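You operate a simulated robot arm through the tools that you are given. There is no shell and no other tool. Be economical: measure what you need, move in short steps, check, and stop when the job is done.

You run a simulated two-armed robot. Do the job below in one go: nothing can be reset, and whatever is moved stays where it is left.

Task
Wipe up the spill on the layout table top with the grey rag and put it back.

Only the result counts: the job must be done as asked and must still hold three seconds after the hand-in. Knocking over, shifting, dropping, spilling or breaking anything else fails it.

Robot
Two 6-joint arms with two-finger parallel grippers on one trunk, on a base that drives. Base frame: it is fixed to the floor where the robot stands at the start and does not move with it; the origin is under the middle of the robot, x ahead of it, y to its left, z up; the surface under the hand at the start is at about z = 0.8. Lengths are in m, angles in degrees, forces in N, time in s.
The left shoulder is at the start at [0.05, 0.17, 1.128], the right one opposite. Each reaches about 1.092 m from its shoulder. Places, roughly: grey rag [0.5, -0.1, 0.8]. Payload 1.57 kg a hand.
The TCP of each hand is the grasp point between the finger pads, 0.03 m short of the fingertips. In the tool frame z runs along the fingers and y along their closing line. Largest opening 0.08 m; finger width 0.017, thickness 0.012; the body of the gripper, 0.04 by 0.082 m, starts 0.08 m behind the TCP.
Orientation is that of the tool frame in the base frame, as a unit quaternion [w, x, y, z]. With the fingers straight down and closing along the base's y, the tool's x points along the base's -x, its y along +y and its z along -z.

Tools
- The arms move only by the tool move_arm. It takes "left_deltas", "right_deltas" or both (then of equal length, played together; a hand with none holds still); each is a list of rows, each a list of 2 entries, a list of its own where there are three numbers: the shift along the base's x, y, z in m, then the turn, a rotation vector about the base's x, y, z in degrees. In form: [[[x, y, z], [ax, ay, az]], ...]. A call has 1 to 12 rows; each row shifts and turns the commanded pose from where the row before left it. "left_gripper" and "right_gripper" are, for a hand that has rows, the gripper command, from -1 (fully open) to 1 (shut), values between in proportion, set as the call begins (left out, the last holds). A row lasts 0.2 s, in which the tool goes at most 0.05 m and 8.6 degrees; a call with a longer step from one row to the next is refused whole, and so is a gripper value outside its range. Where a pose cannot be reached the arm comes as near as it can. A force on the tool above 40 N (or 10 N above the force at the start of the call, whichever is more), or a blocked arm, ends the call early, and 0.2 s more pass. The fingers move at their own pace (about 0.072 m/s each) and stop on an object; they squeeze with about 39 N. The grip force told is the motor's: it shows also when the fingers shut on nothing. Time passes only in rows, and 0.2 s behind the last, so rows that do not move let the fingers close. The reply holds the time, the measured pose of the TCP, the force on the tool along the base axes, the opening and the grip force, in the units named above and with some noise, with the torque about the TCP (base axes, N m) and any sound that the robot's microphone picked up, and new pictures: "pictures" is both (left out), scene, wrist or none (wrist: the cameras of the hands that moved).
- Cameras (640 x 400 px; columns grow to the right, rows downward): "scene" is now at [0.0336, 0.0048, 1.6899]; the picture's right is [0.07, -1.00, 0.00], its down [-0.81, -0.05, -0.58] and it looks along [0.58, 0.04, -0.81] (base axes); focal length 264 px, centre (320, 200). "left" rides on the left gripper at [0.072, 0.007, -0.122] in its tool frame; the picture's right is [-0.09, 1.00, 0.00], its down [-0.84, -0.08, -0.54] and it looks along [-0.54, -0.05, 0.84] (tool axes); focal length 238 px, centre (320, 200). "right" rides on the right gripper at [0.072, -0.007, -0.122] in its tool frame; the picture's right is [0.09, 1.00, 0.00], its down [-0.84, 0.08, -0.54] and it looks along [-0.54, 0.05, 0.84] (tool axes); focal length 238 px, centre (320, 200). There is no depth. A picture from a camera that has moved, and an enlarged one, comes with that camera's place and axes in the base frame and with its lens.
- lift_body(by): slides the trunk up (or, below 0, down) by that many m; the arms and the scene camera ride with it, the base frame stays. It gives what a move gives, with no picture.
- base_move(legs): drives the robot by 1 to 6 legs, each [ahead, left, turn to the left] in m, m and degrees, along the robot's own axes; the way and the turn of a leg run together, so that a leg with both is an arc; at most 1.5 m and 180 degrees a leg. The arms and the cameras ride along, it lands a little off, and it stops where it bumps. It gives what a move gives, and a new picture of the scene camera.
- pan_tilt(pan, tilt): turns the head with the scene camera to pan (to the left, within 86 degrees either way) and tilt (down, from -29 to 69), counted from straight ahead of the robot. It gives what a move gives, and a new picture of the scene camera.
- inspect(camera, box): a new picture of the part [left, top, right, bottom] of that camera's present view, enlarged. No time passes.
- close_job(): hands the job in; it is judged then, once.

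Go step by step. Nothing tells you exact positions but the pictures and the camera data: compare them with the known pose of the tool, close in by small moves and look again before you grip or let go. The budget is 120 turns and 260 pictures, counting those below and the enlarged ones. Unless the task says otherwise, let go and move clear before handing in, and close with one line.

The tools are called after "Request:" as name(argument=value, ...) on one line, values as JSON. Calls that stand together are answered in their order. move_arm: Moves the arms, as the interface text tells. Its arguments: {"type":"object","properties":{"left_deltas":{"type":"array","items":{"type":"array"}},"left_gripper":{"type":"number"},"right_deltas":{"type":"array","items":{"type":"array"}},"right_gripper":{"type":"number"},"pictures":{"type":"string","enum":["both","scene","wrist","none"]}},"required":[]} The other tools are called the same way: lift_body (by) slides the trunk up or down; base_move (legs) drives the base; pan_tilt (pan, tilt) turns the head that bears the scene camera; inspect (camera, box) takes an enlarged picture of a part of a camera's view; close_job () hands the job in.

At the start:

```text
t: 0.0
left_tcp_pos: [0.6737, 0.4032, 1.0179]
left_ee_rot: [0.0, 0.0, 1.0, -0.001]
left_contact_force: [0.4, -0.3, 0.1]
left_ft_torque: [0.01, 0.01, -0.01]
left_gripper_width: 0.08
left_grip_force: 0.1
right_tcp_pos: [0.6719, -0.2078, 1.0173]
right_ee_rot: [0.0, 0.0, 1.0, -0.001]
right_contact_force: [0.5, -0.3, 0.5]
right_ft_torque: [-0.04, -0.04, 0.01]
right_gripper_width: 0.0802
right_grip_force: 0.2
trunk travel left (down, up): [-0.743, 0.227]
robot x, y, heading: [-0.0003, -0.0041, 0.3]
head pan, tilt: [3.8, 54.2]
```

scene: 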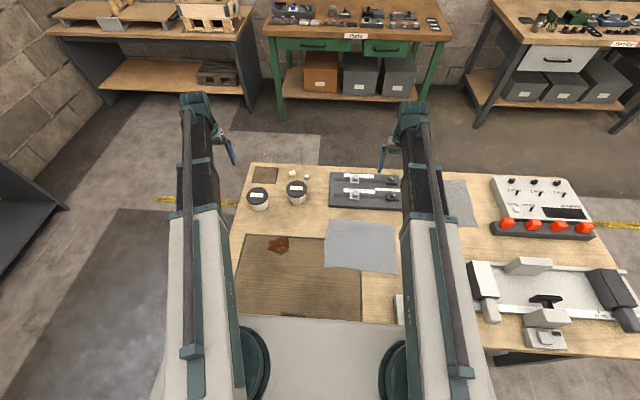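
right: 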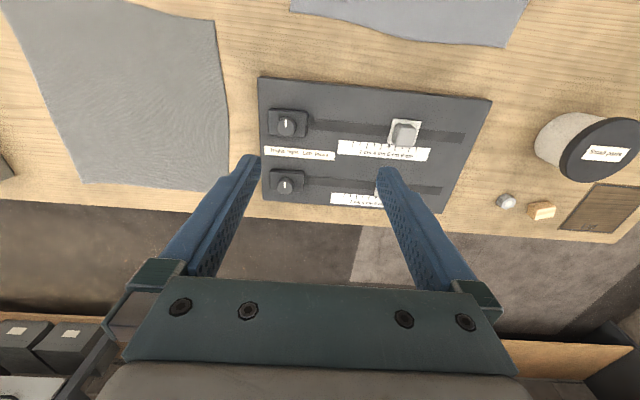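
left: 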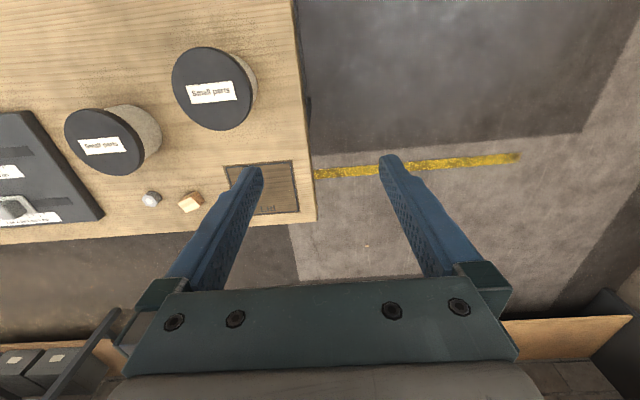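

I see a brown spill on the dark mat at about [0.46, 0.20], a grey cloth at about [0.47, -0.12], and a second grey sheet further right. I'll enlarge these to be sure what each is.

Request:
inspect(camera="scene", box=[220, 150, 420, 330])

Request:
inspect(camera="right", box=[0, 0, 640, 220])

```text
2.22 times, centred on (320, 240) of scene
camera zoom: at [0.0336, 0.0048, 1.6899], right [0.07, -1.0, 0.0], down [-0.81, -0.05, -0.58], along [0.58, 0.04, -0.81], focal length 586 px, centre (320, 111)
```

zoom: 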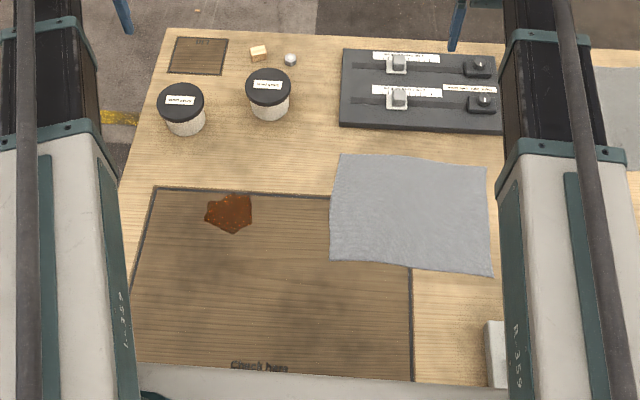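

```text
1.00 times, centred on (320, 110) of right (not enlarged: the box is as wide or as high as the picture)
camera zoom: at [0.6, -0.2145, 1.1388], right [-0.09, 1.0, 0.0], down [0.84, 0.08, 0.54], along [0.54, 0.05, -0.84], focal length 238 px, centre (320, 290)
```

zoom: 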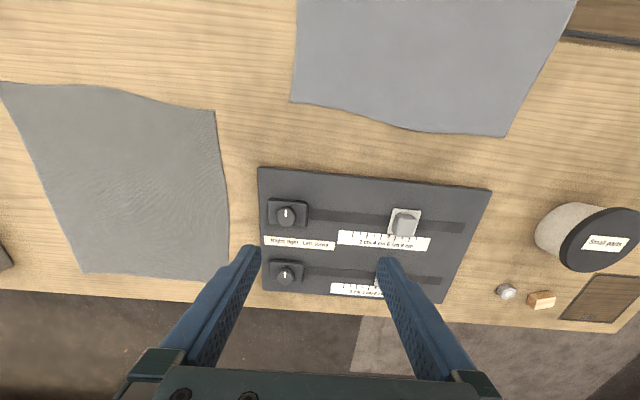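

The nearer cloth, at [0.47, -0.12], matches the listed rag position. I'll bring the right hand back above it for a close look and read the mat's label.

Request:
move_arm(right_deltas=[[[-0.045, 0.016, 0], [0, 0, 0]], [[-0.045, 0.016, 0], [0, 0, 0]], [[-0.045, 0.016, 0], [0, 0, 0]], [[-0.045, 0.016, 0], [0, 0, 0]], [[-0.045, 0.016, 0], [0, 0, 0]], [[0, 0, 0], [0, 0, 0]]])

Request:
inspect(camera="scene", box=[400, 160, 640, 360])

Request:
inspect(camera="scene", box=[230, 220, 410, 330])

```text
t: 1.4
left_tcp_pos: [0.6747, 0.4041, 1.0176]
left_ee_rot: [0.001, 0.001, 1.0, 0.0]
left_contact_force: [0.2, 0.1, 0.1]
left_ft_torque: [0.02, 0.02, -0.01]
left_gripper_width: 0.0799
left_grip_force: 0.0
right_tcp_pos: [0.4557, -0.1281, 1.0176]
right_ee_rot: [0.0, 0.001, 1.0, -0.001]
right_contact_force: [-0.1, -0.4, -0.7]
right_ft_torque: [0.05, -0.02, -0.02]
right_gripper_width: 0.0803
right_grip_force: 0.1
right hand out of reach, approached as far as the arm can: row 5
trunk travel left (down, up): [-0.743, 0.227]
robot x, y, heading: [-0.0008, -0.002, -0.2]
head pan, tilt: [3.8, 54.2]
camera scene: at [0.0335, 0.0048, 1.6899], right [0.07, -1.0, 0.0], down [-0.81, -0.05, -0.58], along [0.58, 0.04, -0.81], focal length 264 px, centre (320, 200)
camera right: at [0.3831, -0.1354, 1.139], right [-0.09, 1.0, 0.0], down [0.84, 0.08, 0.54], along [0.54, 0.05, -0.84], focal length 238 px, centre (320, 200)
```

scene: 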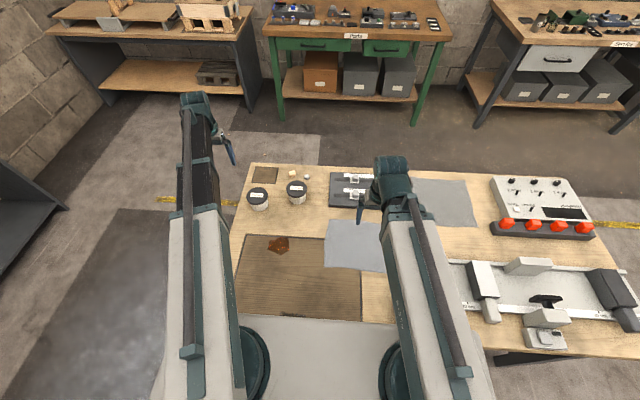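
right: 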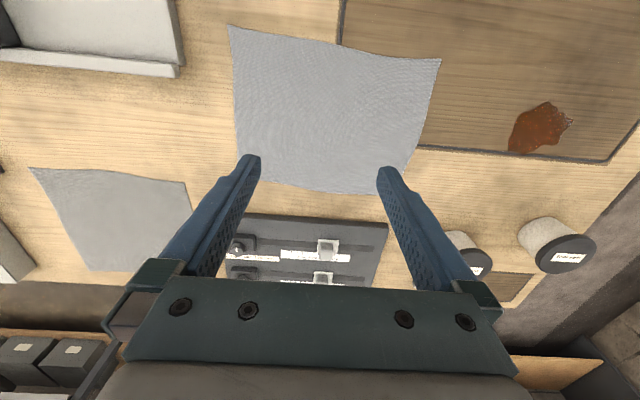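

```text
2.00 times, centred on (520, 260) of scene
camera zoom: at [0.0335, 0.0048, 1.6899], right [0.07, -1.0, 0.0], down [-0.81, -0.05, -0.58], along [0.58, 0.04, -0.81], focal length 528 px, centre (-80, 80)
```

zoom: 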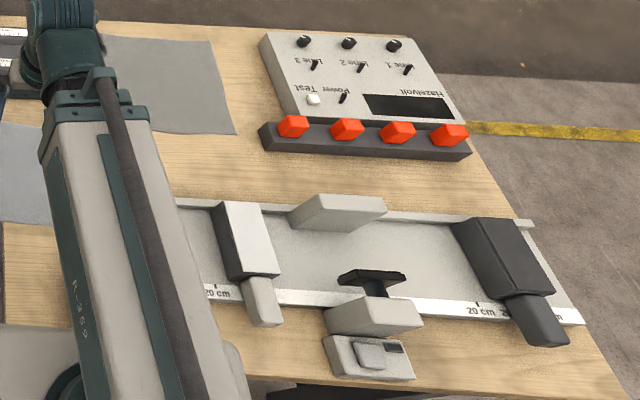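

```text
3.56 times, centred on (320, 275) of scene
camera zoom: at [0.0335, 0.0048, 1.6899], right [0.07, -1.0, 0.0], down [-0.81, -0.05, -0.58], along [0.58, 0.04, -0.81], focal length 938 px, centre (320, -67)
```

zoom: 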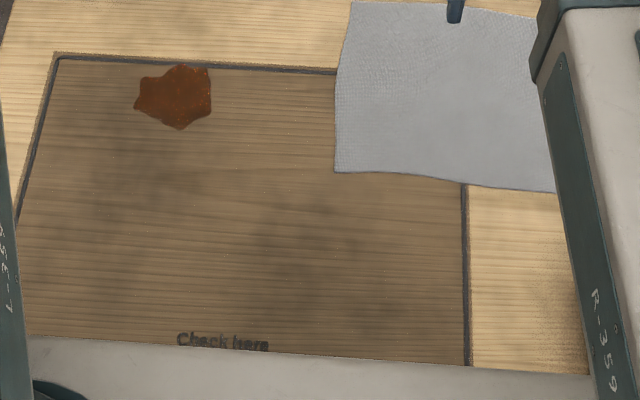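

The rag spans roughly x 0.375–0.58, y -0.245–0.015, with its middle near [0.477, -0.115]. The spill is near [0.455, 0.19], on the outlined area. I'll lower the right hand over the rag's middle.

Request:
move_arm(right_deltas=[[[0.02, 0.013, -0.04], [0, 0, 0]], [[0, 0, -0.045], [0, 0, 0]], [[0, 0, -0.045], [0, 0, 0]], [[0, 0, -0.02], [0, 0, 0]], [[0, 0, 0], [0, 0, 0]]])

```text
t: 2.6
left_tcp_pos: [0.6741, 0.4033, 1.0171]
left_ee_rot: [0.0, 0.0, 1.0, 0.0]
left_contact_force: [0.5, -0.1, -0.8]
left_ft_torque: [-0.01, -0.01, 0.0]
left_gripper_width: 0.0804
left_grip_force: 0.1
right_tcp_pos: [0.4737, -0.1157, 1.0181]
right_ee_rot: [0.0, 0.0, 1.0, -0.001]
right_contact_force: [-0.7, 0.1, 0.0]
right_ft_torque: [-0.04, -0.03, -0.01]
right_gripper_width: 0.0798
right_grip_force: 0.0
right hand out of reach, approached as far as the arm can: row 1, 2, 3, 4
trunk travel left (down, up): [-0.743, 0.227]
robot x, y, heading: [-0.0019, -0.0003, -0.1]
head pan, tilt: [3.8, 54.2]
camera scene: at [0.0335, 0.0048, 1.6899], right [0.07, -1.0, 0.0], down [-0.81, -0.05, -0.58], along [0.58, 0.04, -0.81], focal length 264 px, centre (320, 200)
camera right: at [0.4016, -0.1231, 1.1389], right [-0.09, 1.0, 0.0], down [0.84, 0.08, 0.54], along [0.54, 0.05, -0.84], focal length 238 px, centre (320, 200)
```

scene: 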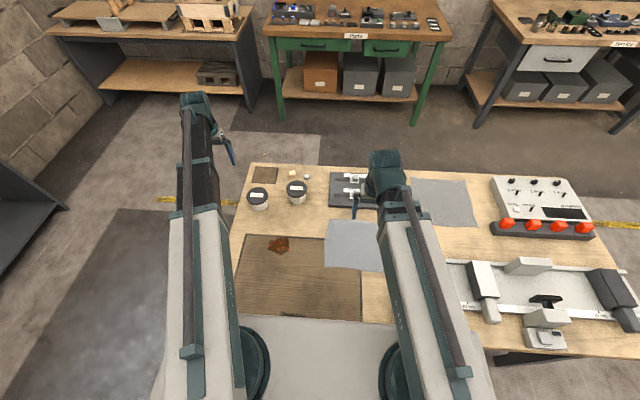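
right: 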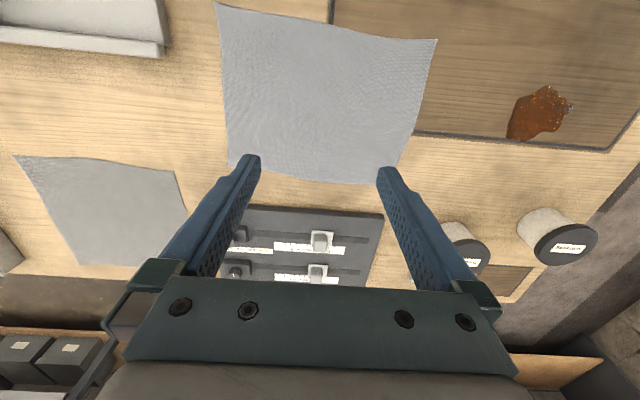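

At x 0.47 the arm is folded up too near the trunk to go lower. I'll back the base by about 0.2 m to give it room.

Request:
base_move(legs=[[-0.2, 0, 0]])

```text
t: 4.2
left_tcp_pos: [0.4773, 0.4002, 1.0186]
left_ee_rot: [0.0, 0.003, 1.0, 0.0]
left_contact_force: [-0.3, -0.5, 0.2]
left_ft_torque: [-0.01, -0.01, 0.01]
left_gripper_width: 0.0799
left_grip_force: 0.1
right_tcp_pos: [0.2749, -0.1176, 1.0192]
right_ee_rot: [0.002, 0.002, 1.0, 0.0]
right_contact_force: [-0.5, -0.1, -0.5]
right_ft_torque: [-0.03, -0.05, -0.04]
right_gripper_width: 0.08
right_grip_force: 0.1
trunk travel left (down, up): [-0.743, 0.227]
robot x, y, heading: [-0.1969, -0.0011, -0.4]
head pan, tilt: [3.8, 54.2]
camera scene: at [-0.165, 0.0051, 1.6899], right [0.06, -1.0, 0.0], down [-0.81, -0.05, -0.59], along [0.58, 0.04, -0.81], focal length 264 px, centre (320, 200)
```

scene: 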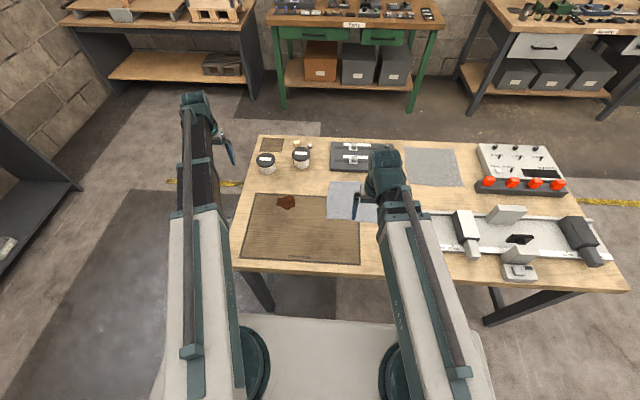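

There is room now. I'll bring the right hand forward over the rag, staying high.

Request:
move_arm(right_deltas=[[[0.045, 0, 0], [0, 0, 0]], [[0.045, 0, 0], [0, 0, 0]], [[0.045, 0, 0], [0, 0, 0]], [[0.045, 0, 0], [0, 0, 0]], [[0, 0, 0], [0, 0, 0]]])

```text
t: 5.4
left_tcp_pos: [0.4792, 0.4009, 1.0181]
left_ee_rot: [0.0, 0.003, 1.0, 0.0]
left_contact_force: [0.5, -0.1, -0.1]
left_ft_torque: [0.0, -0.01, -0.04]
left_gripper_width: 0.0804
left_grip_force: 0.1
right_tcp_pos: [0.4566, -0.117, 1.0175]
right_ee_rot: [0.0, 0.003, 1.0, -0.001]
right_contact_force: [-1.1, 0.2, 0.1]
right_ft_torque: [0.05, 0.0, -0.01]
right_gripper_width: 0.0799
right_grip_force: 0.0
trunk travel left (down, up): [-0.743, 0.227]
robot x, y, heading: [-0.1965, -0.0003, -0.2]
head pan, tilt: [3.8, 54.2]
camera scene: at [-0.164, 0.0051, 1.6899], right [0.06, -1.0, 0.0], down [-0.81, -0.05, -0.59], along [0.58, 0.04, -0.81], focal length 264 px, centre (320, 200)
camera right: at [0.3844, -0.1239, 1.139], right [-0.09, 1.0, 0.0], down [0.84, 0.07, 0.54], along [0.54, 0.05, -0.84], focal length 238 px, centre (320, 200)
```

scene: 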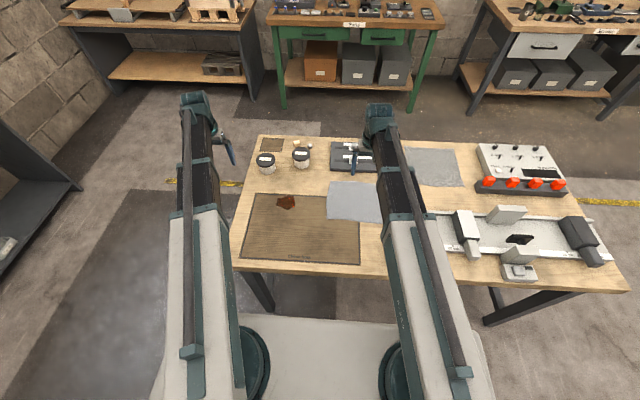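
right: 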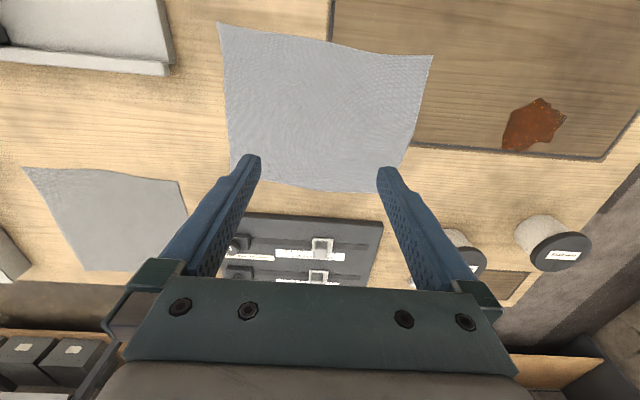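

The rag is below the hand. I'll descend to just above it.

Request:
move_arm(right_deltas=[[[0.02, 0.002, -0.04], [0, 0, 0]], [[0, 0, -0.045], [0, 0, 0]], [[0, 0, -0.045], [0, 0, 0]], [[0, 0, -0.02], [0, 0, 0]], [[0, 0, 0], [0, 0, 0]]])

```text
t: 6.6
left_tcp_pos: [0.4794, 0.4014, 1.0176]
left_ee_rot: [-0.001, 0.002, 1.0, 0.0]
left_contact_force: [0.1, 0.0, 0.4]
left_ft_torque: [-0.01, -0.03, -0.01]
left_gripper_width: 0.08
left_grip_force: 0.1
right_tcp_pos: [0.4757, -0.1149, 1.0172]
right_ee_rot: [0.0, 0.002, 1.0, -0.001]
right_contact_force: [0.7, -0.4, -0.3]
right_ft_torque: [0.0, 0.02, 0.01]
right_gripper_width: 0.0801
right_grip_force: 0.0
right hand out of reach, approached as far as the arm can: row 1, 2, 3, 4
trunk travel left (down, up): [-0.743, 0.227]
robot x, y, heading: [-0.1965, 0.0047, -0.1]
head pan, tilt: [3.8, 54.2]
camera scene: at [-0.1636, 0.0052, 1.6899], right [0.06, -1.0, 0.0], down [-0.81, -0.05, -0.58], along [0.58, 0.04, -0.81], focal length 264 px, centre (320, 200)
camera right: at [0.4039, -0.122, 1.1388], right [-0.09, 1.0, 0.0], down [0.84, 0.07, 0.54], along [0.54, 0.05, -0.84], focal length 238 px, centre (320, 200)
```

scene: 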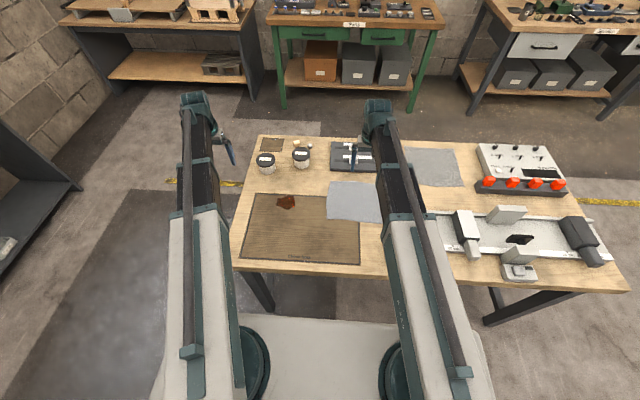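
right: 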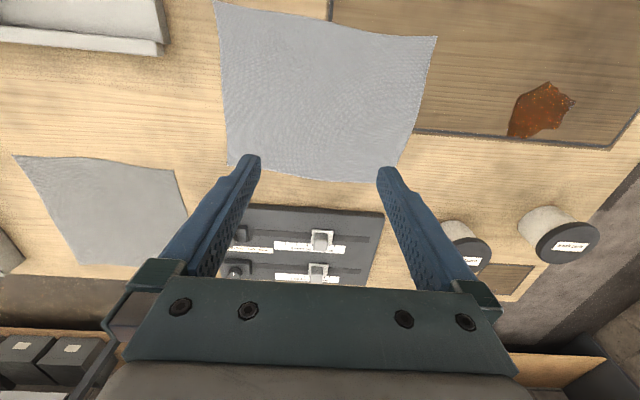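

The arm's wrist limits it here, so I'll use the trunk to descend. First I'll raise the left hand to keep it clear of everything.

Request:
move_arm(left_deltas=[[[0, 0.02, 0.045], [0, 0, 0]], [[0, 0.02, 0.045], [0, 0, 0]], [[0, 0.0, 0.045], [0, 0, 0]], [[0, 0, 0], [0, 0, 0]]], pictures="none")

Request:
lift_body(by=-0.13)

Request:
inspect(camera="right", box=[0, 0, 640, 400])

Request:
inspect(camera="scene", box=[0, 0, 640, 400])

```text
t: 7.6
left_tcp_pos: [0.4812, 0.4369, 1.0178]
left_ee_rot: [0.0, 0.002, 1.0, 0.0]
left_contact_force: [0.4, 0.7, 0.1]
left_ft_torque: [0.0, -0.02, -0.01]
left_gripper_width: 0.0801
left_grip_force: 0.0
left hand out of reach, approached as far as the arm can: row 1, 2, 3
right_tcp_pos: [0.4775, -0.1155, 1.0173]
right_ee_rot: [0.001, 0.003, 1.0, -0.001]
right_contact_force: [-0.4, 0.1, -0.3]
right_ft_torque: [0.02, 0.01, -0.03]
right_gripper_width: 0.0803
right_grip_force: 0.2
trunk travel left (down, up): [-0.743, 0.227]
robot x, y, heading: [-0.1965, 0.0026, -0.1]
head pan, tilt: [3.8, 54.2]
```

```text
t: 9.2
left_tcp_pos: [0.4812, 0.4382, 0.8878]
left_ee_rot: [0.0, 0.003, 1.0, 0.0]
left_contact_force: [0.3, 0.3, -0.3]
left_ft_torque: [0.0, -0.01, -0.02]
left_gripper_width: 0.08
left_grip_force: 0.1
right_tcp_pos: [0.4766, -0.1158, 0.8874]
right_ee_rot: [-0.001, 0.002, 1.0, -0.001]
right_contact_force: [-0.5, 0.5, -0.1]
right_ft_torque: [0.02, -0.02, 0.03]
right_gripper_width: 0.08
right_grip_force: 0.1
trunk travel left (down, up): [-0.613, 0.357]
robot x, y, heading: [-0.1974, -0.0, -0.1]
head pan, tilt: [3.8, 54.2]
```

```text
1.00 times, centred on (320, 200) of right (not enlarged: the box is as wide or as high as the picture)
camera zoom: at [0.4037, -0.122, 1.0089], right [-0.09, 1.0, 0.0], down [0.84, 0.07, 0.54], along [0.54, 0.05, -0.84], focal length 238 px, centre (320, 200)
```

zoom: 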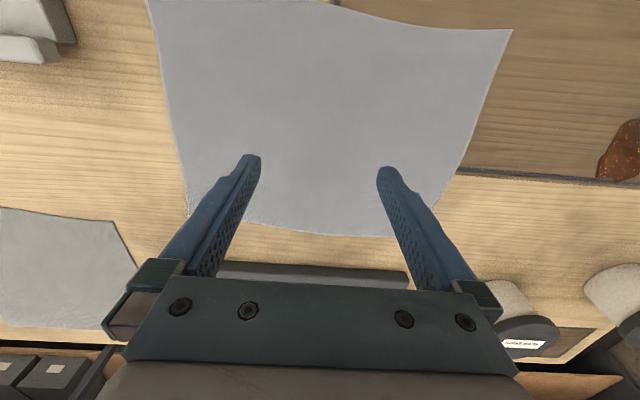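

```text
1.00 times, centred on (320, 200) of scene (not enlarged: the box is as wide or as high as the picture)
camera zoom: at [-0.1638, 0.0051, 1.5599], right [0.06, -1.0, 0.0], down [-0.81, -0.05, -0.58], along [0.58, 0.04, -0.81], focal length 264 px, centre (320, 200)
```

zoom: 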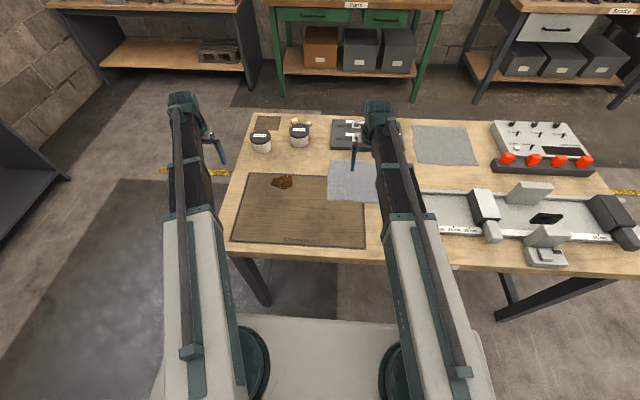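

The hands didn't rise or drop when commanded, though x and y worked. I'll move the left hand further off the table's side and test a small arm z step on the right.

Request:
move_arm(left_deltas=[[[0, 0.04, 0], [0, 0, 0]], [[0, 0.04, 0], [0, 0, 0]], [[0, 0, 0], [0, 0, 0]]], right_deltas=[[[0, 0, -0.01], [0, 0, 0]], [[0, 0, -0.01], [0, 0, 0]], [[0, 0, 0], [0, 0, 0]]], pictures="none")

```text
t: 10.0
left_tcp_pos: [0.4791, 0.519, 0.8872]
left_ee_rot: [0.0, 0.002, 1.0, 0.0]
left_contact_force: [0.3, -0.4, 0.3]
left_ft_torque: [0.0, 0.01, -0.06]
left_gripper_width: 0.0803
left_grip_force: 0.0
right_tcp_pos: [0.4772, -0.116, 0.8876]
right_ee_rot: [0.0, 0.002, 1.0, -0.001]
right_contact_force: [-0.3, -0.2, 0.5]
right_ft_torque: [-0.02, 0.0, 0.0]
right_gripper_width: 0.0803
right_grip_force: 0.0
right hand out of reach, approached as far as the arm can: row 1, 2
trunk travel left (down, up): [-0.613, 0.357]
robot x, y, heading: [-0.2016, 0.0011, -0.2]
head pan, tilt: [3.8, 54.2]
```

Arm z motion is unavailable, so the trunk will serve as the vertical axis. I'll lower it in small steps.

Request:
lift_body(by=-0.045)

Request:
inspect(camera="right", box=[0, 0, 640, 400])

```text
t: 10.8
left_tcp_pos: [0.4799, 0.5188, 0.843]
left_ee_rot: [0.0, 0.003, 1.0, 0.0]
left_contact_force: [-0.3, -0.3, 1.1]
left_ft_torque: [0.01, 0.0, -0.04]
left_gripper_width: 0.0798
left_grip_force: 0.1
right_tcp_pos: [0.4763, -0.1141, 0.8433]
right_ee_rot: [0.0, 0.003, 1.0, -0.001]
right_contact_force: [1.1, -0.1, -0.8]
right_ft_torque: [-0.01, 0.01, -0.01]
right_gripper_width: 0.0801
right_grip_force: 0.1
trunk travel left (down, up): [-0.568, 0.402]
robot x, y, heading: [-0.1981, -0.0024, -0.3]
head pan, tilt: [3.8, 54.2]
```

```text
1.00 times, centred on (320, 200) of right (not enlarged: the box is as wide or as high as the picture)
camera zoom: at [0.4037, -0.122, 0.9639], right [-0.09, 1.0, 0.0], down [0.84, 0.07, 0.54], along [0.54, 0.05, -0.84], focal length 238 px, centre (320, 200)
```

zoom: 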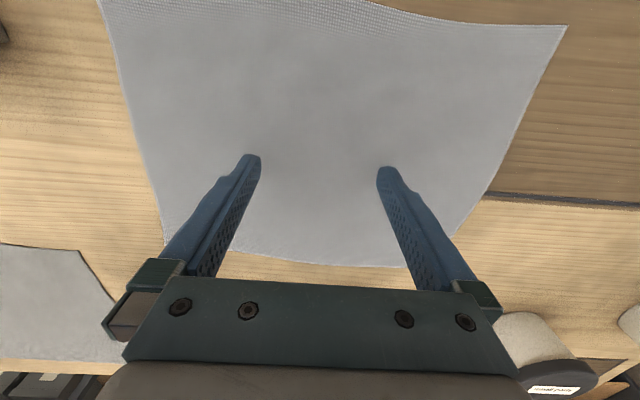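

The fingers are just above the rag's middle. I'll half-close them and lower to light contact.

Request:
move_arm(right_deltas=[[[0, 0, 0], [0, 0, 0]], [[0, 0, 0], [0, 0, 0]]], right_gripper=-0.2, pictures="none")

Request:
lift_body(by=-0.01)

```text
t: 11.4
left_tcp_pos: [0.4796, 0.5179, 0.8418]
left_ee_rot: [0.0, 0.002, 1.0, 0.0]
left_contact_force: [0.6, 0.4, 0.0]
left_ft_torque: [-0.02, -0.01, -0.03]
left_gripper_width: 0.0802
left_grip_force: 0.1
right_tcp_pos: [0.4768, -0.1156, 0.8422]
right_ee_rot: [0.0, 0.002, 1.0, -0.001]
right_contact_force: [0.1, 1.1, -0.7]
right_ft_torque: [0.0, 0.0, 0.0]
right_gripper_width: 0.048
right_grip_force: 0.1
trunk travel left (down, up): [-0.568, 0.402]
robot x, y, heading: [-0.196, -0.0, -0.4]
head pan, tilt: [3.8, 54.2]
```

```text
t: 12.0
left_tcp_pos: [0.4795, 0.5192, 0.8329]
left_ee_rot: [-0.001, 0.001, 1.0, 0.0]
left_contact_force: [-0.4, 0.4, -0.5]
left_ft_torque: [-0.03, 0.01, -0.02]
left_gripper_width: 0.0801
left_grip_force: 0.0
right_tcp_pos: [0.4755, -0.1149, 0.8327]
right_ee_rot: [0.001, 0.003, 1.0, -0.001]
right_contact_force: [0.9, 0.0, -0.9]
right_ft_torque: [-0.02, -0.01, -0.01]
right_gripper_width: 0.0478
right_grip_force: 0.0
trunk travel left (down, up): [-0.558, 0.412]
robot x, y, heading: [-0.1955, 0.0016, -0.3]
head pan, tilt: [3.8, 54.2]
```

Still no contact force, so I'll lower a few millimetres more.

Request:
lift_body(by=-0.004)

```text
t: 12.5
left_tcp_pos: [0.4788, 0.5185, 0.8307]
left_ee_rot: [0.001, 0.003, 1.0, 0.0]
left_contact_force: [-0.3, -0.1, 0.6]
left_ft_torque: [-0.01, -0.03, -0.01]
left_gripper_width: 0.08
left_grip_force: 0.1
right_tcp_pos: [0.476, -0.1146, 0.8308]
right_ee_rot: [0.002, 0.003, 1.0, 0.0]
right_contact_force: [-0.9, -0.1, 28.3]
right_ft_torque: [0.36, 0.09, 0.05]
right_gripper_width: 0.048
right_grip_force: 0.0
trunk travel left (down, up): [-0.555, 0.415]
robot x, y, heading: [-0.1938, 0.0006, -0.3]
head pan, tilt: [3.8, 54.2]
stopped: the force on the tool passed its limit at 44 N (the readings are from after the stop); the commanded pose is now the measured one
```

Contact at TCP z ≈ 0.831. I'll close the fingers on the cloth.

Request:
move_arm(right_deltas=[[[0, 0, 0], [0, 0, 0]], [[0, 0, 0], [0, 0, 0]], [[0, 0, 0], [0, 0, 0]], [[0, 0, 0], [0, 0, 0]]], right_gripper=1)

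```text
t: 13.5
left_tcp_pos: [0.4788, 0.5188, 0.8316]
left_ee_rot: [0.0, 0.002, 1.0, 0.0]
left_contact_force: [-0.1, 0.3, -0.4]
left_ft_torque: [0.02, 0.01, 0.01]
left_gripper_width: 0.0802
left_grip_force: 0.0
right_tcp_pos: [0.4757, -0.1155, 0.8315]
right_ee_rot: [0.004, 0.004, 1.0, 0.0]
right_contact_force: [2.1, -0.3, 39.0]
right_ft_torque: [0.06, 0.04, 0.05]
right_gripper_width: 0.0029
right_grip_force: 24.2
trunk travel left (down, up): [-0.555, 0.415]
robot x, y, heading: [-0.1962, -0.0006, -0.1]
head pan, tilt: [3.8, 54.2]
camera scene: at [-0.1667, 0.0057, 1.5019], right [0.06, -1.0, 0.0], down [-0.81, -0.05, -0.59], along [0.59, 0.04, -0.81], focal length 264 px, centre (320, 200)
camera right: at [0.4032, -0.1221, 0.952], right [-0.09, 1.0, 0.0], down [0.83, 0.07, 0.55], along [0.55, 0.05, -0.84], focal length 238 px, centre (320, 200)
```

scene: 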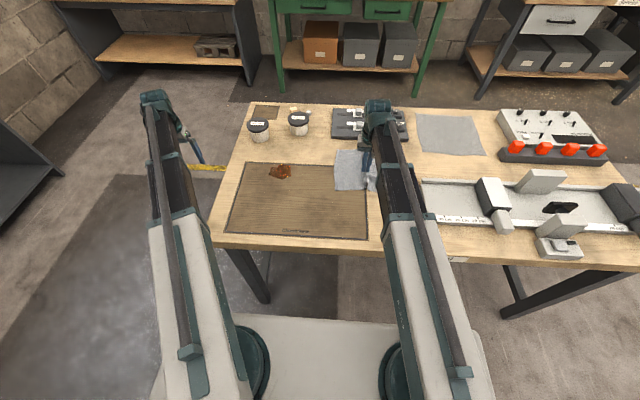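
right: 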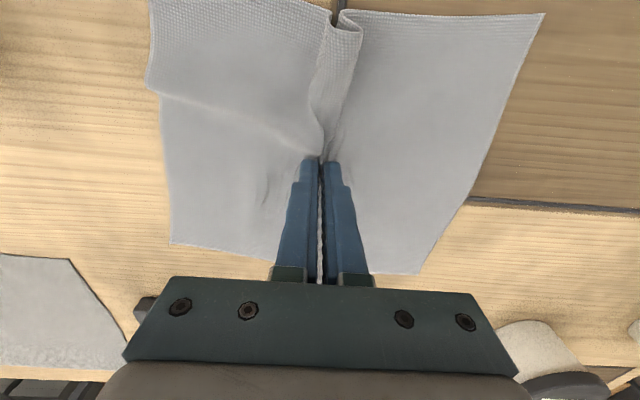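

The cloth is bunched and gripped. I'll ease the pressure slightly before dragging.

Request:
lift_body(by=0.002)

```text
t: 14.0
left_tcp_pos: [0.4789, 0.5187, 0.8309]
left_ee_rot: [0.0, 0.002, 1.0, 0.0]
left_contact_force: [0.2, 0.1, -0.4]
left_ft_torque: [-0.01, -0.01, 0.04]
left_gripper_width: 0.0801
left_grip_force: 0.0
right_tcp_pos: [0.4776, -0.1145, 0.8308]
right_ee_rot: [0.002, 0.003, 1.0, -0.001]
right_contact_force: [-1.1, -0.8, 6.9]
right_ft_torque: [-0.03, 0.04, 0.0]
right_gripper_width: 0.0024
right_grip_force: 23.9
trunk travel left (down, up): [-0.557, 0.413]
robot x, y, heading: [-0.1976, -0.001, 0.1]
head pan, tilt: [3.8, 54.2]
```

About 7 N down is good for wiping. I'll slide the rag leftwards toward the spill.

Request:
move_arm(right_deltas=[[[-0.005, 0.04, 0], [0, 0, 0]], [[-0.005, 0.04, 0], [0, 0, 0]], [[-0.005, 0.04, 0], [0, 0, 0]], [[-0.005, 0.04, 0], [0, 0, 0]], [[-0.005, 0.04, 0], [0, 0, 0]]])

```text
t: 15.2
left_tcp_pos: [0.48, 0.5185, 0.8311]
left_ee_rot: [0.0, 0.003, 1.0, 0.0]
left_contact_force: [1.3, -0.6, -0.8]
left_ft_torque: [0.02, 0.0, -0.02]
left_gripper_width: 0.08
left_grip_force: 0.1
right_tcp_pos: [0.4535, 0.0836, 0.8321]
right_ee_rot: [0.002, 0.003, 1.0, -0.001]
right_contact_force: [0.0, 0.2, 2.2]
right_ft_torque: [0.03, 0.0, 0.0]
right_gripper_width: 0.0021
right_grip_force: 24.3
trunk travel left (down, up): [-0.557, 0.413]
robot x, y, heading: [-0.197, -0.0008, -0.4]
head pan, tilt: [3.8, 54.2]
camera scene: at [-0.1637, 0.0051, 1.5037], right [0.06, -1.0, 0.0], down [-0.81, -0.05, -0.58], along [0.58, 0.04, -0.81], focal length 264 px, centre (320, 200)
camera right: at [0.381, 0.0769, 0.9524], right [-0.09, 1.0, 0.0], down [0.84, 0.07, 0.54], along [0.54, 0.05, -0.84], focal length 238 px, centre (320, 200)
```

scene: 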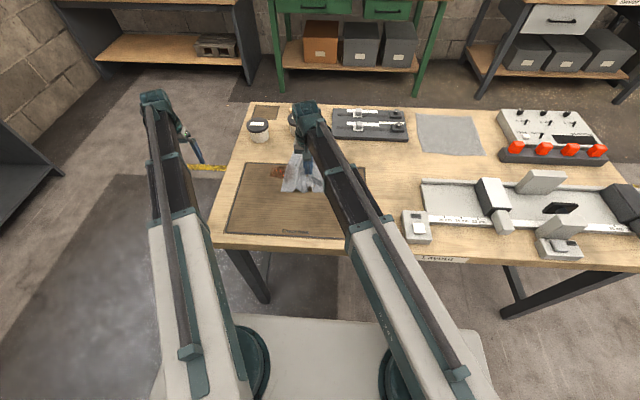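
right: 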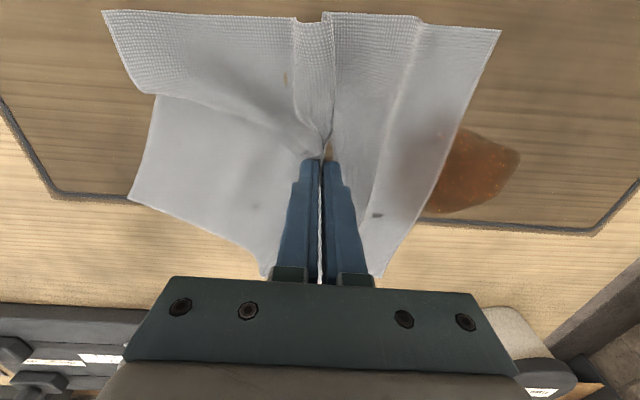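

The table front carries its "Layout" label, and the spill sits just left of the rag at about [0.452, 0.19]. I'll wipe across it and back.

Request:
move_arm(right_deltas=[[[0, 0.04, 0], [0, 0, 0]], [[0, 0.04, 0], [0, 0, 0]], [[0, 0.04, 0], [0, 0, 0]], [[0, 0.03, 0], [0, 0, 0]], [[0, -0.035, 0], [0, 0, 0]], [[0, -0.035, 0], [0, 0, 0]], [[0, -0.03, 0], [0, 0, 0]], [[0, -0.04, 0], [0, 0, 0]]])

```text
t: 17.0
left_tcp_pos: [0.4783, 0.5194, 0.8306]
left_ee_rot: [-0.001, 0.003, 1.0, 0.0]
left_contact_force: [0.5, 1.1, 0.1]
left_ft_torque: [0.01, 0.0, -0.02]
left_gripper_width: 0.0803
left_grip_force: 0.0
right_tcp_pos: [0.4526, 0.0944, 0.8323]
right_ee_rot: [0.003, 0.003, 1.0, -0.001]
right_contact_force: [-0.6, -0.1, 3.0]
right_ft_torque: [-0.04, 0.04, 0.01]
right_gripper_width: 0.0022
right_grip_force: 23.6
trunk travel left (down, up): [-0.557, 0.413]
robot x, y, heading: [-0.1967, -0.002, -0.3]
head pan, tilt: [3.8, 54.2]
camera scene: at [-0.1637, 0.0053, 1.5037], right [0.06, -1.0, 0.0], down [-0.81, -0.05, -0.58], along [0.58, 0.04, -0.81], focal length 264 px, centre (320, 200)
camera right: at [0.3792, 0.0874, 0.9524], right [-0.09, 1.0, 0.0], down [0.84, 0.07, 0.55], along [0.54, 0.05, -0.84], focal length 238 px, centre (320, 200)
```

scene: 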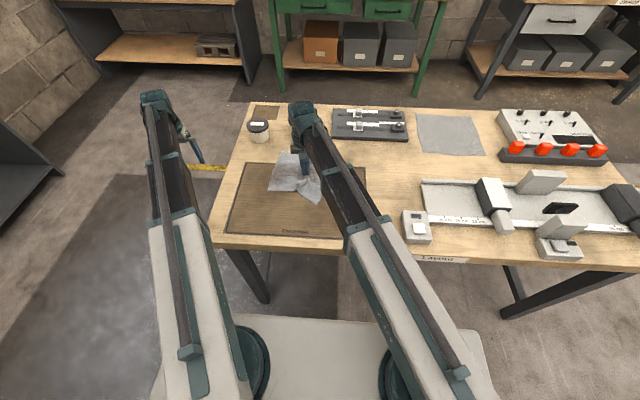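
right: 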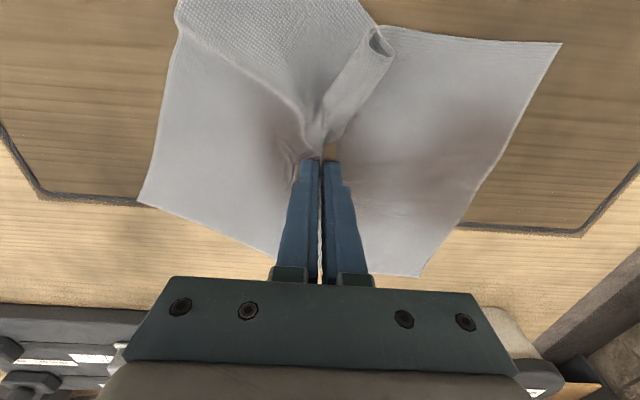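

The rag has taken up the stain. I'll make two more passes along slightly different lanes, then slide off to check.

Request:
move_arm(right_deltas=[[[-0.015, 0.035, 0], [0, 0, 0]], [[-0.01, 0.04, 0], [0, 0, 0]], [[0, 0.04, 0], [0, 0, 0]], [[0, 0.025, 0], [0, 0, 0]], [[0.03, 0, 0], [0, 0, 0]], [[0.015, -0.03, 0], [0, 0, 0]], [[0, -0.04, 0], [0, 0, 0]], [[0, -0.04, 0], [0, 0, 0]], [[-0.02, -0.03, 0], [0, 0, 0]], [[0, -0.04, 0], [0, 0, 0]], [[0, -0.04, 0], [0, 0, 0]]])

```text
t: 19.4
left_tcp_pos: [0.4795, 0.5196, 0.8325]
left_ee_rot: [0.0, 0.003, 1.0, 0.0]
left_contact_force: [0.4, 0.1, 0.2]
left_ft_torque: [0.0, 0.01, 0.01]
left_gripper_width: 0.0801
left_grip_force: 0.2
right_tcp_pos: [0.4524, 0.0145, 0.8307]
right_ee_rot: [0.002, 0.003, 1.0, -0.001]
right_contact_force: [-0.7, -0.5, 1.9]
right_ft_torque: [0.0, 0.04, -0.02]
right_gripper_width: 0.002
right_grip_force: 23.7
trunk travel left (down, up): [-0.557, 0.413]
robot x, y, heading: [-0.1949, -0.0014, -0.7]
head pan, tilt: [3.8, 54.2]
camera scene: at [-0.1637, 0.0052, 1.5037], right [0.06, -1.0, 0.0], down [-0.81, -0.05, -0.58], along [0.58, 0.04, -0.81], focal length 264 px, centre (320, 200)
camera right: at [0.3797, 0.0076, 0.9525], right [-0.09, 1.0, 0.0], down [0.84, 0.07, 0.55], along [0.54, 0.05, -0.84], focal length 238 px, centre (320, 200)
```

scene: 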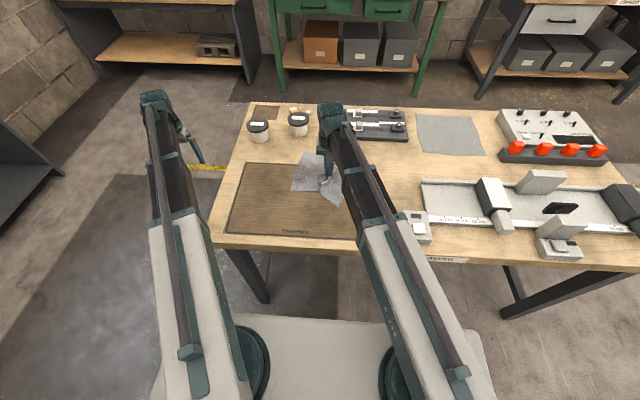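
right: 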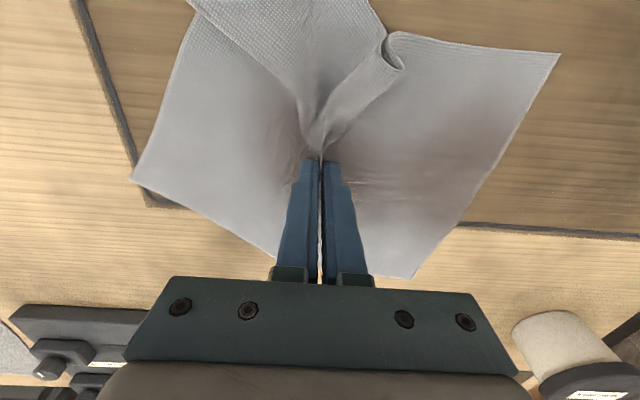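

Request:
inspect(camera="scene", box=[210, 95, 360, 245])

Request:
inspect(camera="left", box=[0, 0, 640, 400])

```text
2.67 times, centred on (285, 170) of scene
camera zoom: at [-0.1637, 0.0052, 1.5037], right [0.06, -1.0, 0.0], down [-0.81, -0.05, -0.58], along [0.58, 0.04, -0.81], focal length 704 px, centre (413, 280)
```

zoom: 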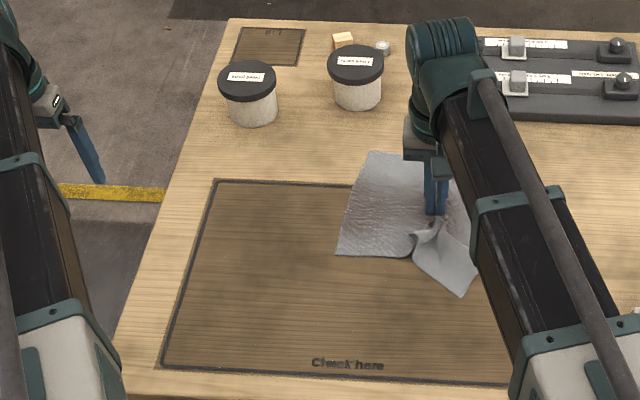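

```text
1.00 times, centred on (320, 200) of left (not enlarged: the box is as wide or as high as the picture)
camera zoom: at [0.4071, 0.5261, 0.9543], right [0.1, 1.0, 0.0], down [0.84, -0.08, 0.54], along [0.54, -0.05, -0.84], focal length 238 px, centre (320, 200)
```

zoom: 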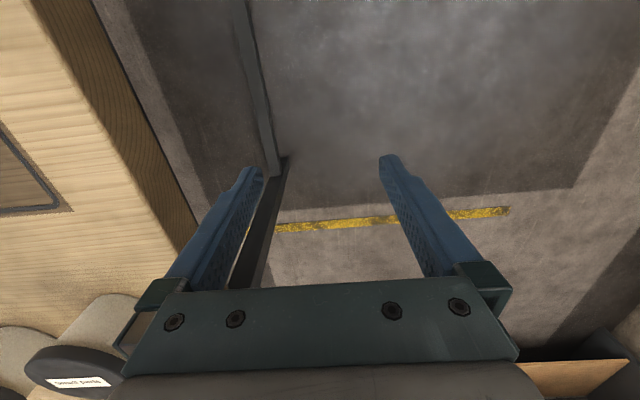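

The spill is gone and nothing else has moved. I'll slide the rag back to its original spot at [0.477, -0.115].

Request:
move_arm(right_deltas=[[[0.005, -0.033, 0], [0, 0, 0]], [[0.005, -0.033, 0], [0, 0, 0]], [[0.005, -0.033, 0], [0, 0, 0]], [[0.005, -0.033, 0], [0, 0, 0]], [[0, 0, 0], [0, 0, 0]]])

```text
t: 20.6
left_tcp_pos: [0.4802, 0.5194, 0.831]
left_ee_rot: [0.001, 0.003, 1.0, 0.0]
left_contact_force: [-0.3, 0.3, 0.5]
left_ft_torque: [0.03, 0.0, -0.03]
left_gripper_width: 0.0798
left_grip_force: 0.0
right_tcp_pos: [0.473, -0.1166, 0.832]
right_ee_rot: [0.001, 0.002, 1.0, -0.001]
right_contact_force: [-0.2, 1.2, 1.7]
right_ft_torque: [0.04, 0.01, 0.01]
right_gripper_width: 0.0025
right_grip_force: 23.6
trunk travel left (down, up): [-0.557, 0.413]
robot x, y, heading: [-0.1998, 0.0034, -0.2]
head pan, tilt: [3.8, 54.2]
camera scene: at [-0.1638, 0.0051, 1.5037], right [0.06, -1.0, 0.0], down [-0.81, -0.05, -0.58], along [0.58, 0.04, -0.81], focal length 264 px, centre (320, 200)
camera right: at [0.3999, -0.1231, 0.9525], right [-0.09, 1.0, 0.0], down [0.84, 0.07, 0.55], along [0.54, 0.05, -0.84], focal length 238 px, centre (320, 200)
```

scene: 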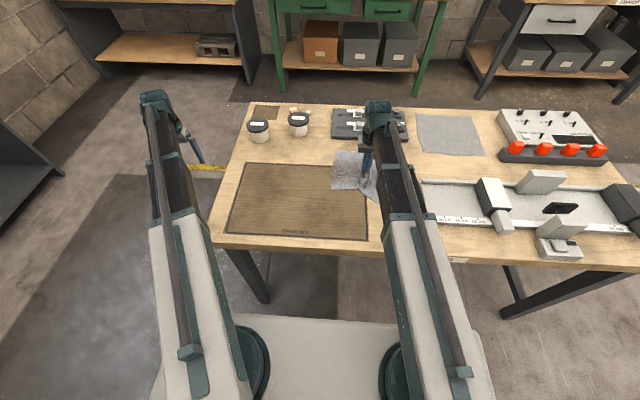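
right: 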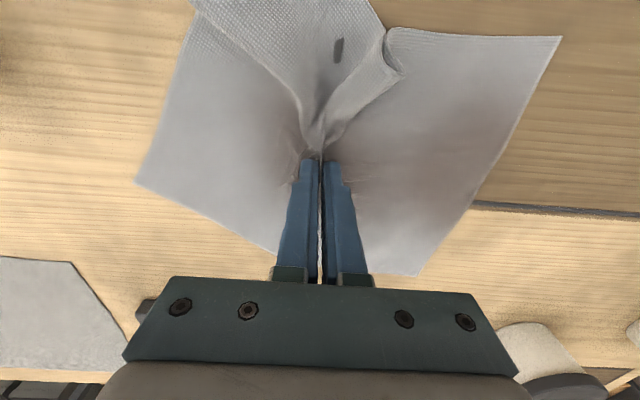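

The rag is back in place, with its edges matching the earlier outline. I'll open the fingers in place, which also spreads the bunch, then raise the trunk.

Request:
move_arm(right_deltas=[[[0, 0, 0], [0, 0, 0]], [[0, 0, 0], [0, 0, 0]], [[0, 0, 0], [0, 0, 0]], [[0, 0, 0], [0, 0, 0]]], right_gripper=-0.2, pictures="wrist")

Request:
lift_body(by=0.02)

Request:
inspect(camera="right", box=[0, 0, 640, 400])

```text
t: 21.6
left_tcp_pos: [0.4787, 0.5184, 0.8315]
left_ee_rot: [-0.002, 0.002, 1.0, 0.0]
left_contact_force: [0.1, -0.1, -0.4]
left_ft_torque: [0.01, 0.02, -0.01]
left_gripper_width: 0.0797
left_grip_force: 0.1
right_tcp_pos: [0.4734, -0.1156, 0.8318]
right_ee_rot: [0.002, 0.002, 1.0, 0.0]
right_contact_force: [0.5, -1.2, 1.3]
right_ft_torque: [-0.03, -0.03, 0.02]
right_gripper_width: 0.0469
right_grip_force: 0.1
trunk travel left (down, up): [-0.557, 0.413]
robot x, y, heading: [-0.198, -0.0001, -0.5]
head pan, tilt: [3.8, 54.2]
camera right: at [0.3999, -0.1228, 0.9524], right [-0.09, 1.0, 0.0], down [0.84, 0.07, 0.55], along [0.54, 0.05, -0.84], focal length 238 px, centre (320, 200)
```

right: 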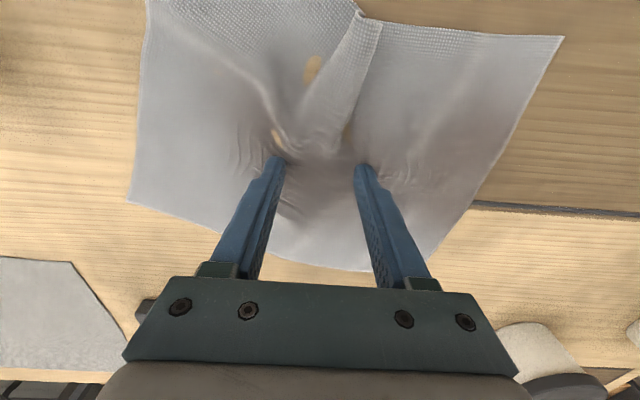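

```text
t: 22.3
left_tcp_pos: [0.4792, 0.5183, 0.8511]
left_ee_rot: [0.0, 0.003, 1.0, 0.001]
left_contact_force: [-0.5, -0.3, 0.2]
left_ft_torque: [0.0, -0.01, 0.01]
left_gripper_width: 0.0798
left_grip_force: 0.1
right_tcp_pos: [0.4733, -0.1158, 0.8513]
right_ee_rot: [0.001, 0.002, 1.0, 0.0]
right_contact_force: [-0.4, 0.0, -0.3]
right_ft_torque: [0.03, 0.04, 0.0]
right_gripper_width: 0.0479
right_grip_force: 0.1
trunk travel left (down, up): [-0.577, 0.393]
robot x, y, heading: [-0.1945, 0.0022, -0.1]
head pan, tilt: [3.8, 54.2]
```

```text
1.00 times, centred on (320, 200) of right (not enlarged: the box is as wide or as high as the picture)
camera zoom: at [0.4001, -0.1226, 0.9723], right [-0.09, 1.0, 0.0], down [0.84, 0.07, 0.54], along [0.54, 0.05, -0.84], focal length 238 px, centre (320, 200)
```

zoom: 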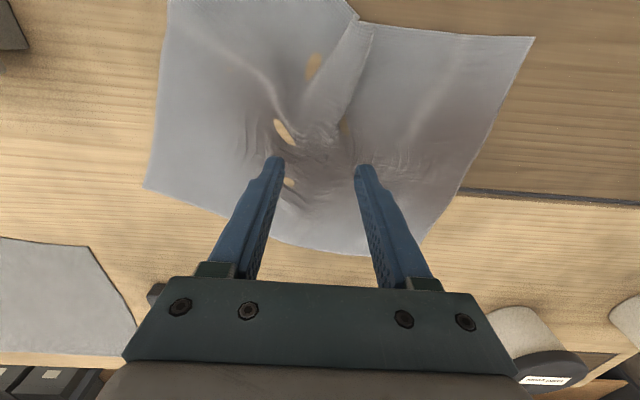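

The rag is free and lies in its place. I'll raise the trunk well clear and take a last look.

Request:
lift_body(by=0.17)

Request:
move_arm(right_deltas=[[[-0.01, -0.04, 0], [0, 0, 0]], [[-0.01, -0.04, 0], [0, 0, 0]], [[0, -0.04, 0], [0, 0, 0]], [[0, -0.04, 0], [0, 0, 0]], [[0, 0, 0], [0, 0, 0]]])

Request:
inspect(camera="scene", box=[220, 120, 420, 280])

```text
t: 24.2
left_tcp_pos: [0.4795, 0.518, 1.0215]
left_ee_rot: [0.001, 0.003, 1.0, 0.0]
left_contact_force: [0.1, -0.3, -0.5]
left_ft_torque: [-0.02, -0.03, 0.01]
left_gripper_width: 0.08
left_grip_force: 0.0
right_tcp_pos: [0.473, -0.1161, 1.0212]
right_ee_rot: [0.002, 0.003, 1.0, -0.001]
right_contact_force: [0.2, -0.2, 0.0]
right_ft_torque: [-0.01, 0.01, -0.01]
right_gripper_width: 0.0478
right_grip_force: 0.0
trunk travel left (down, up): [-0.747, 0.223]
robot x, y, heading: [-0.1938, -0.0021, -0.4]
head pan, tilt: [3.8, 54.2]
```

```text
t: 25.4
left_tcp_pos: [0.4791, 0.5192, 1.0216]
left_ee_rot: [0.0, 0.003, 1.0, 0.0]
left_contact_force: [0.2, 0.5, -0.2]
left_ft_torque: [-0.01, -0.02, 0.0]
left_gripper_width: 0.0799
left_grip_force: 0.1
right_tcp_pos: [0.4556, -0.2757, 1.0216]
right_ee_rot: [0.002, 0.002, 1.0, -0.001]
right_contact_force: [0.4, 0.3, -0.2]
right_ft_torque: [0.03, -0.01, -0.01]
right_gripper_width: 0.0481
right_grip_force: 0.0
trunk travel left (down, up): [-0.747, 0.223]
robot x, y, heading: [-0.1985, 0.0009, -0.5]
head pan, tilt: [3.8, 54.2]
camera scene: at [-0.1635, 0.0053, 1.6937], right [0.06, -1.0, 0.0], down [-0.81, -0.05, -0.58], along [0.58, 0.04, -0.81], focal length 264 px, centre (320, 200)
camera right: at [0.3827, -0.283, 1.1424], right [-0.09, 1.0, 0.0], down [0.84, 0.07, 0.55], along [0.54, 0.05, -0.84], focal length 238 px, centre (320, 200)
```

scene: 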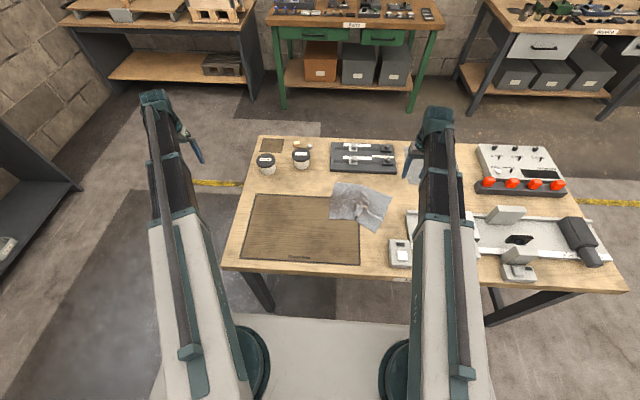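
right: 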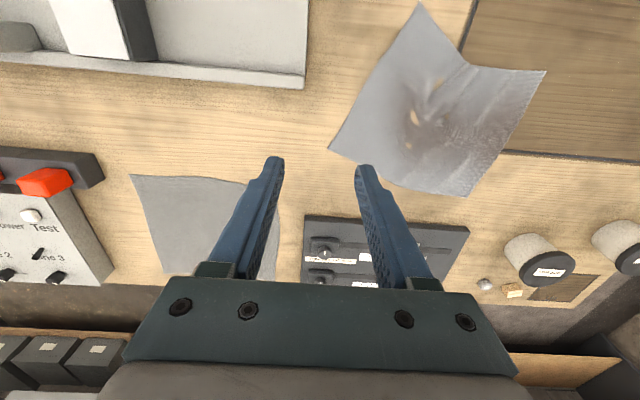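

```text
2.50 times, centred on (320, 200) of scene
camera zoom: at [-0.1635, 0.0053, 1.6937], right [0.06, -1.0, 0.0], down [-0.81, -0.05, -0.58], along [0.58, 0.04, -0.81], focal length 660 px, centre (320, 200)
```

zoom: 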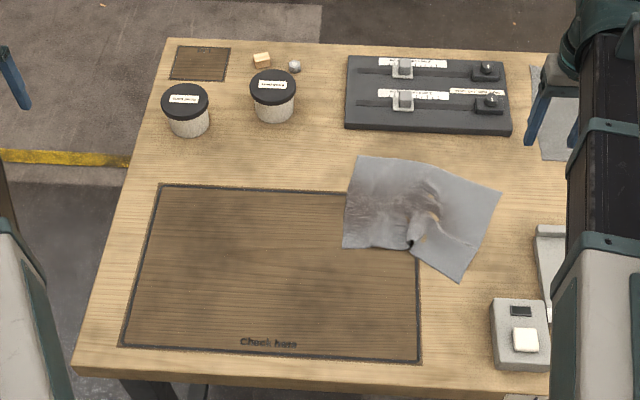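

The outlined area is clean, the rag lies within about 2 cm of where it started, nothing else has shifted, and both hands are clear. I'm handing in.

Request:
close_job()

```text
The job is handed in.
```

The spill on the layout table is wiped up, and the grey rag is back within about 2 cm of its original spot, a little creased and stained.
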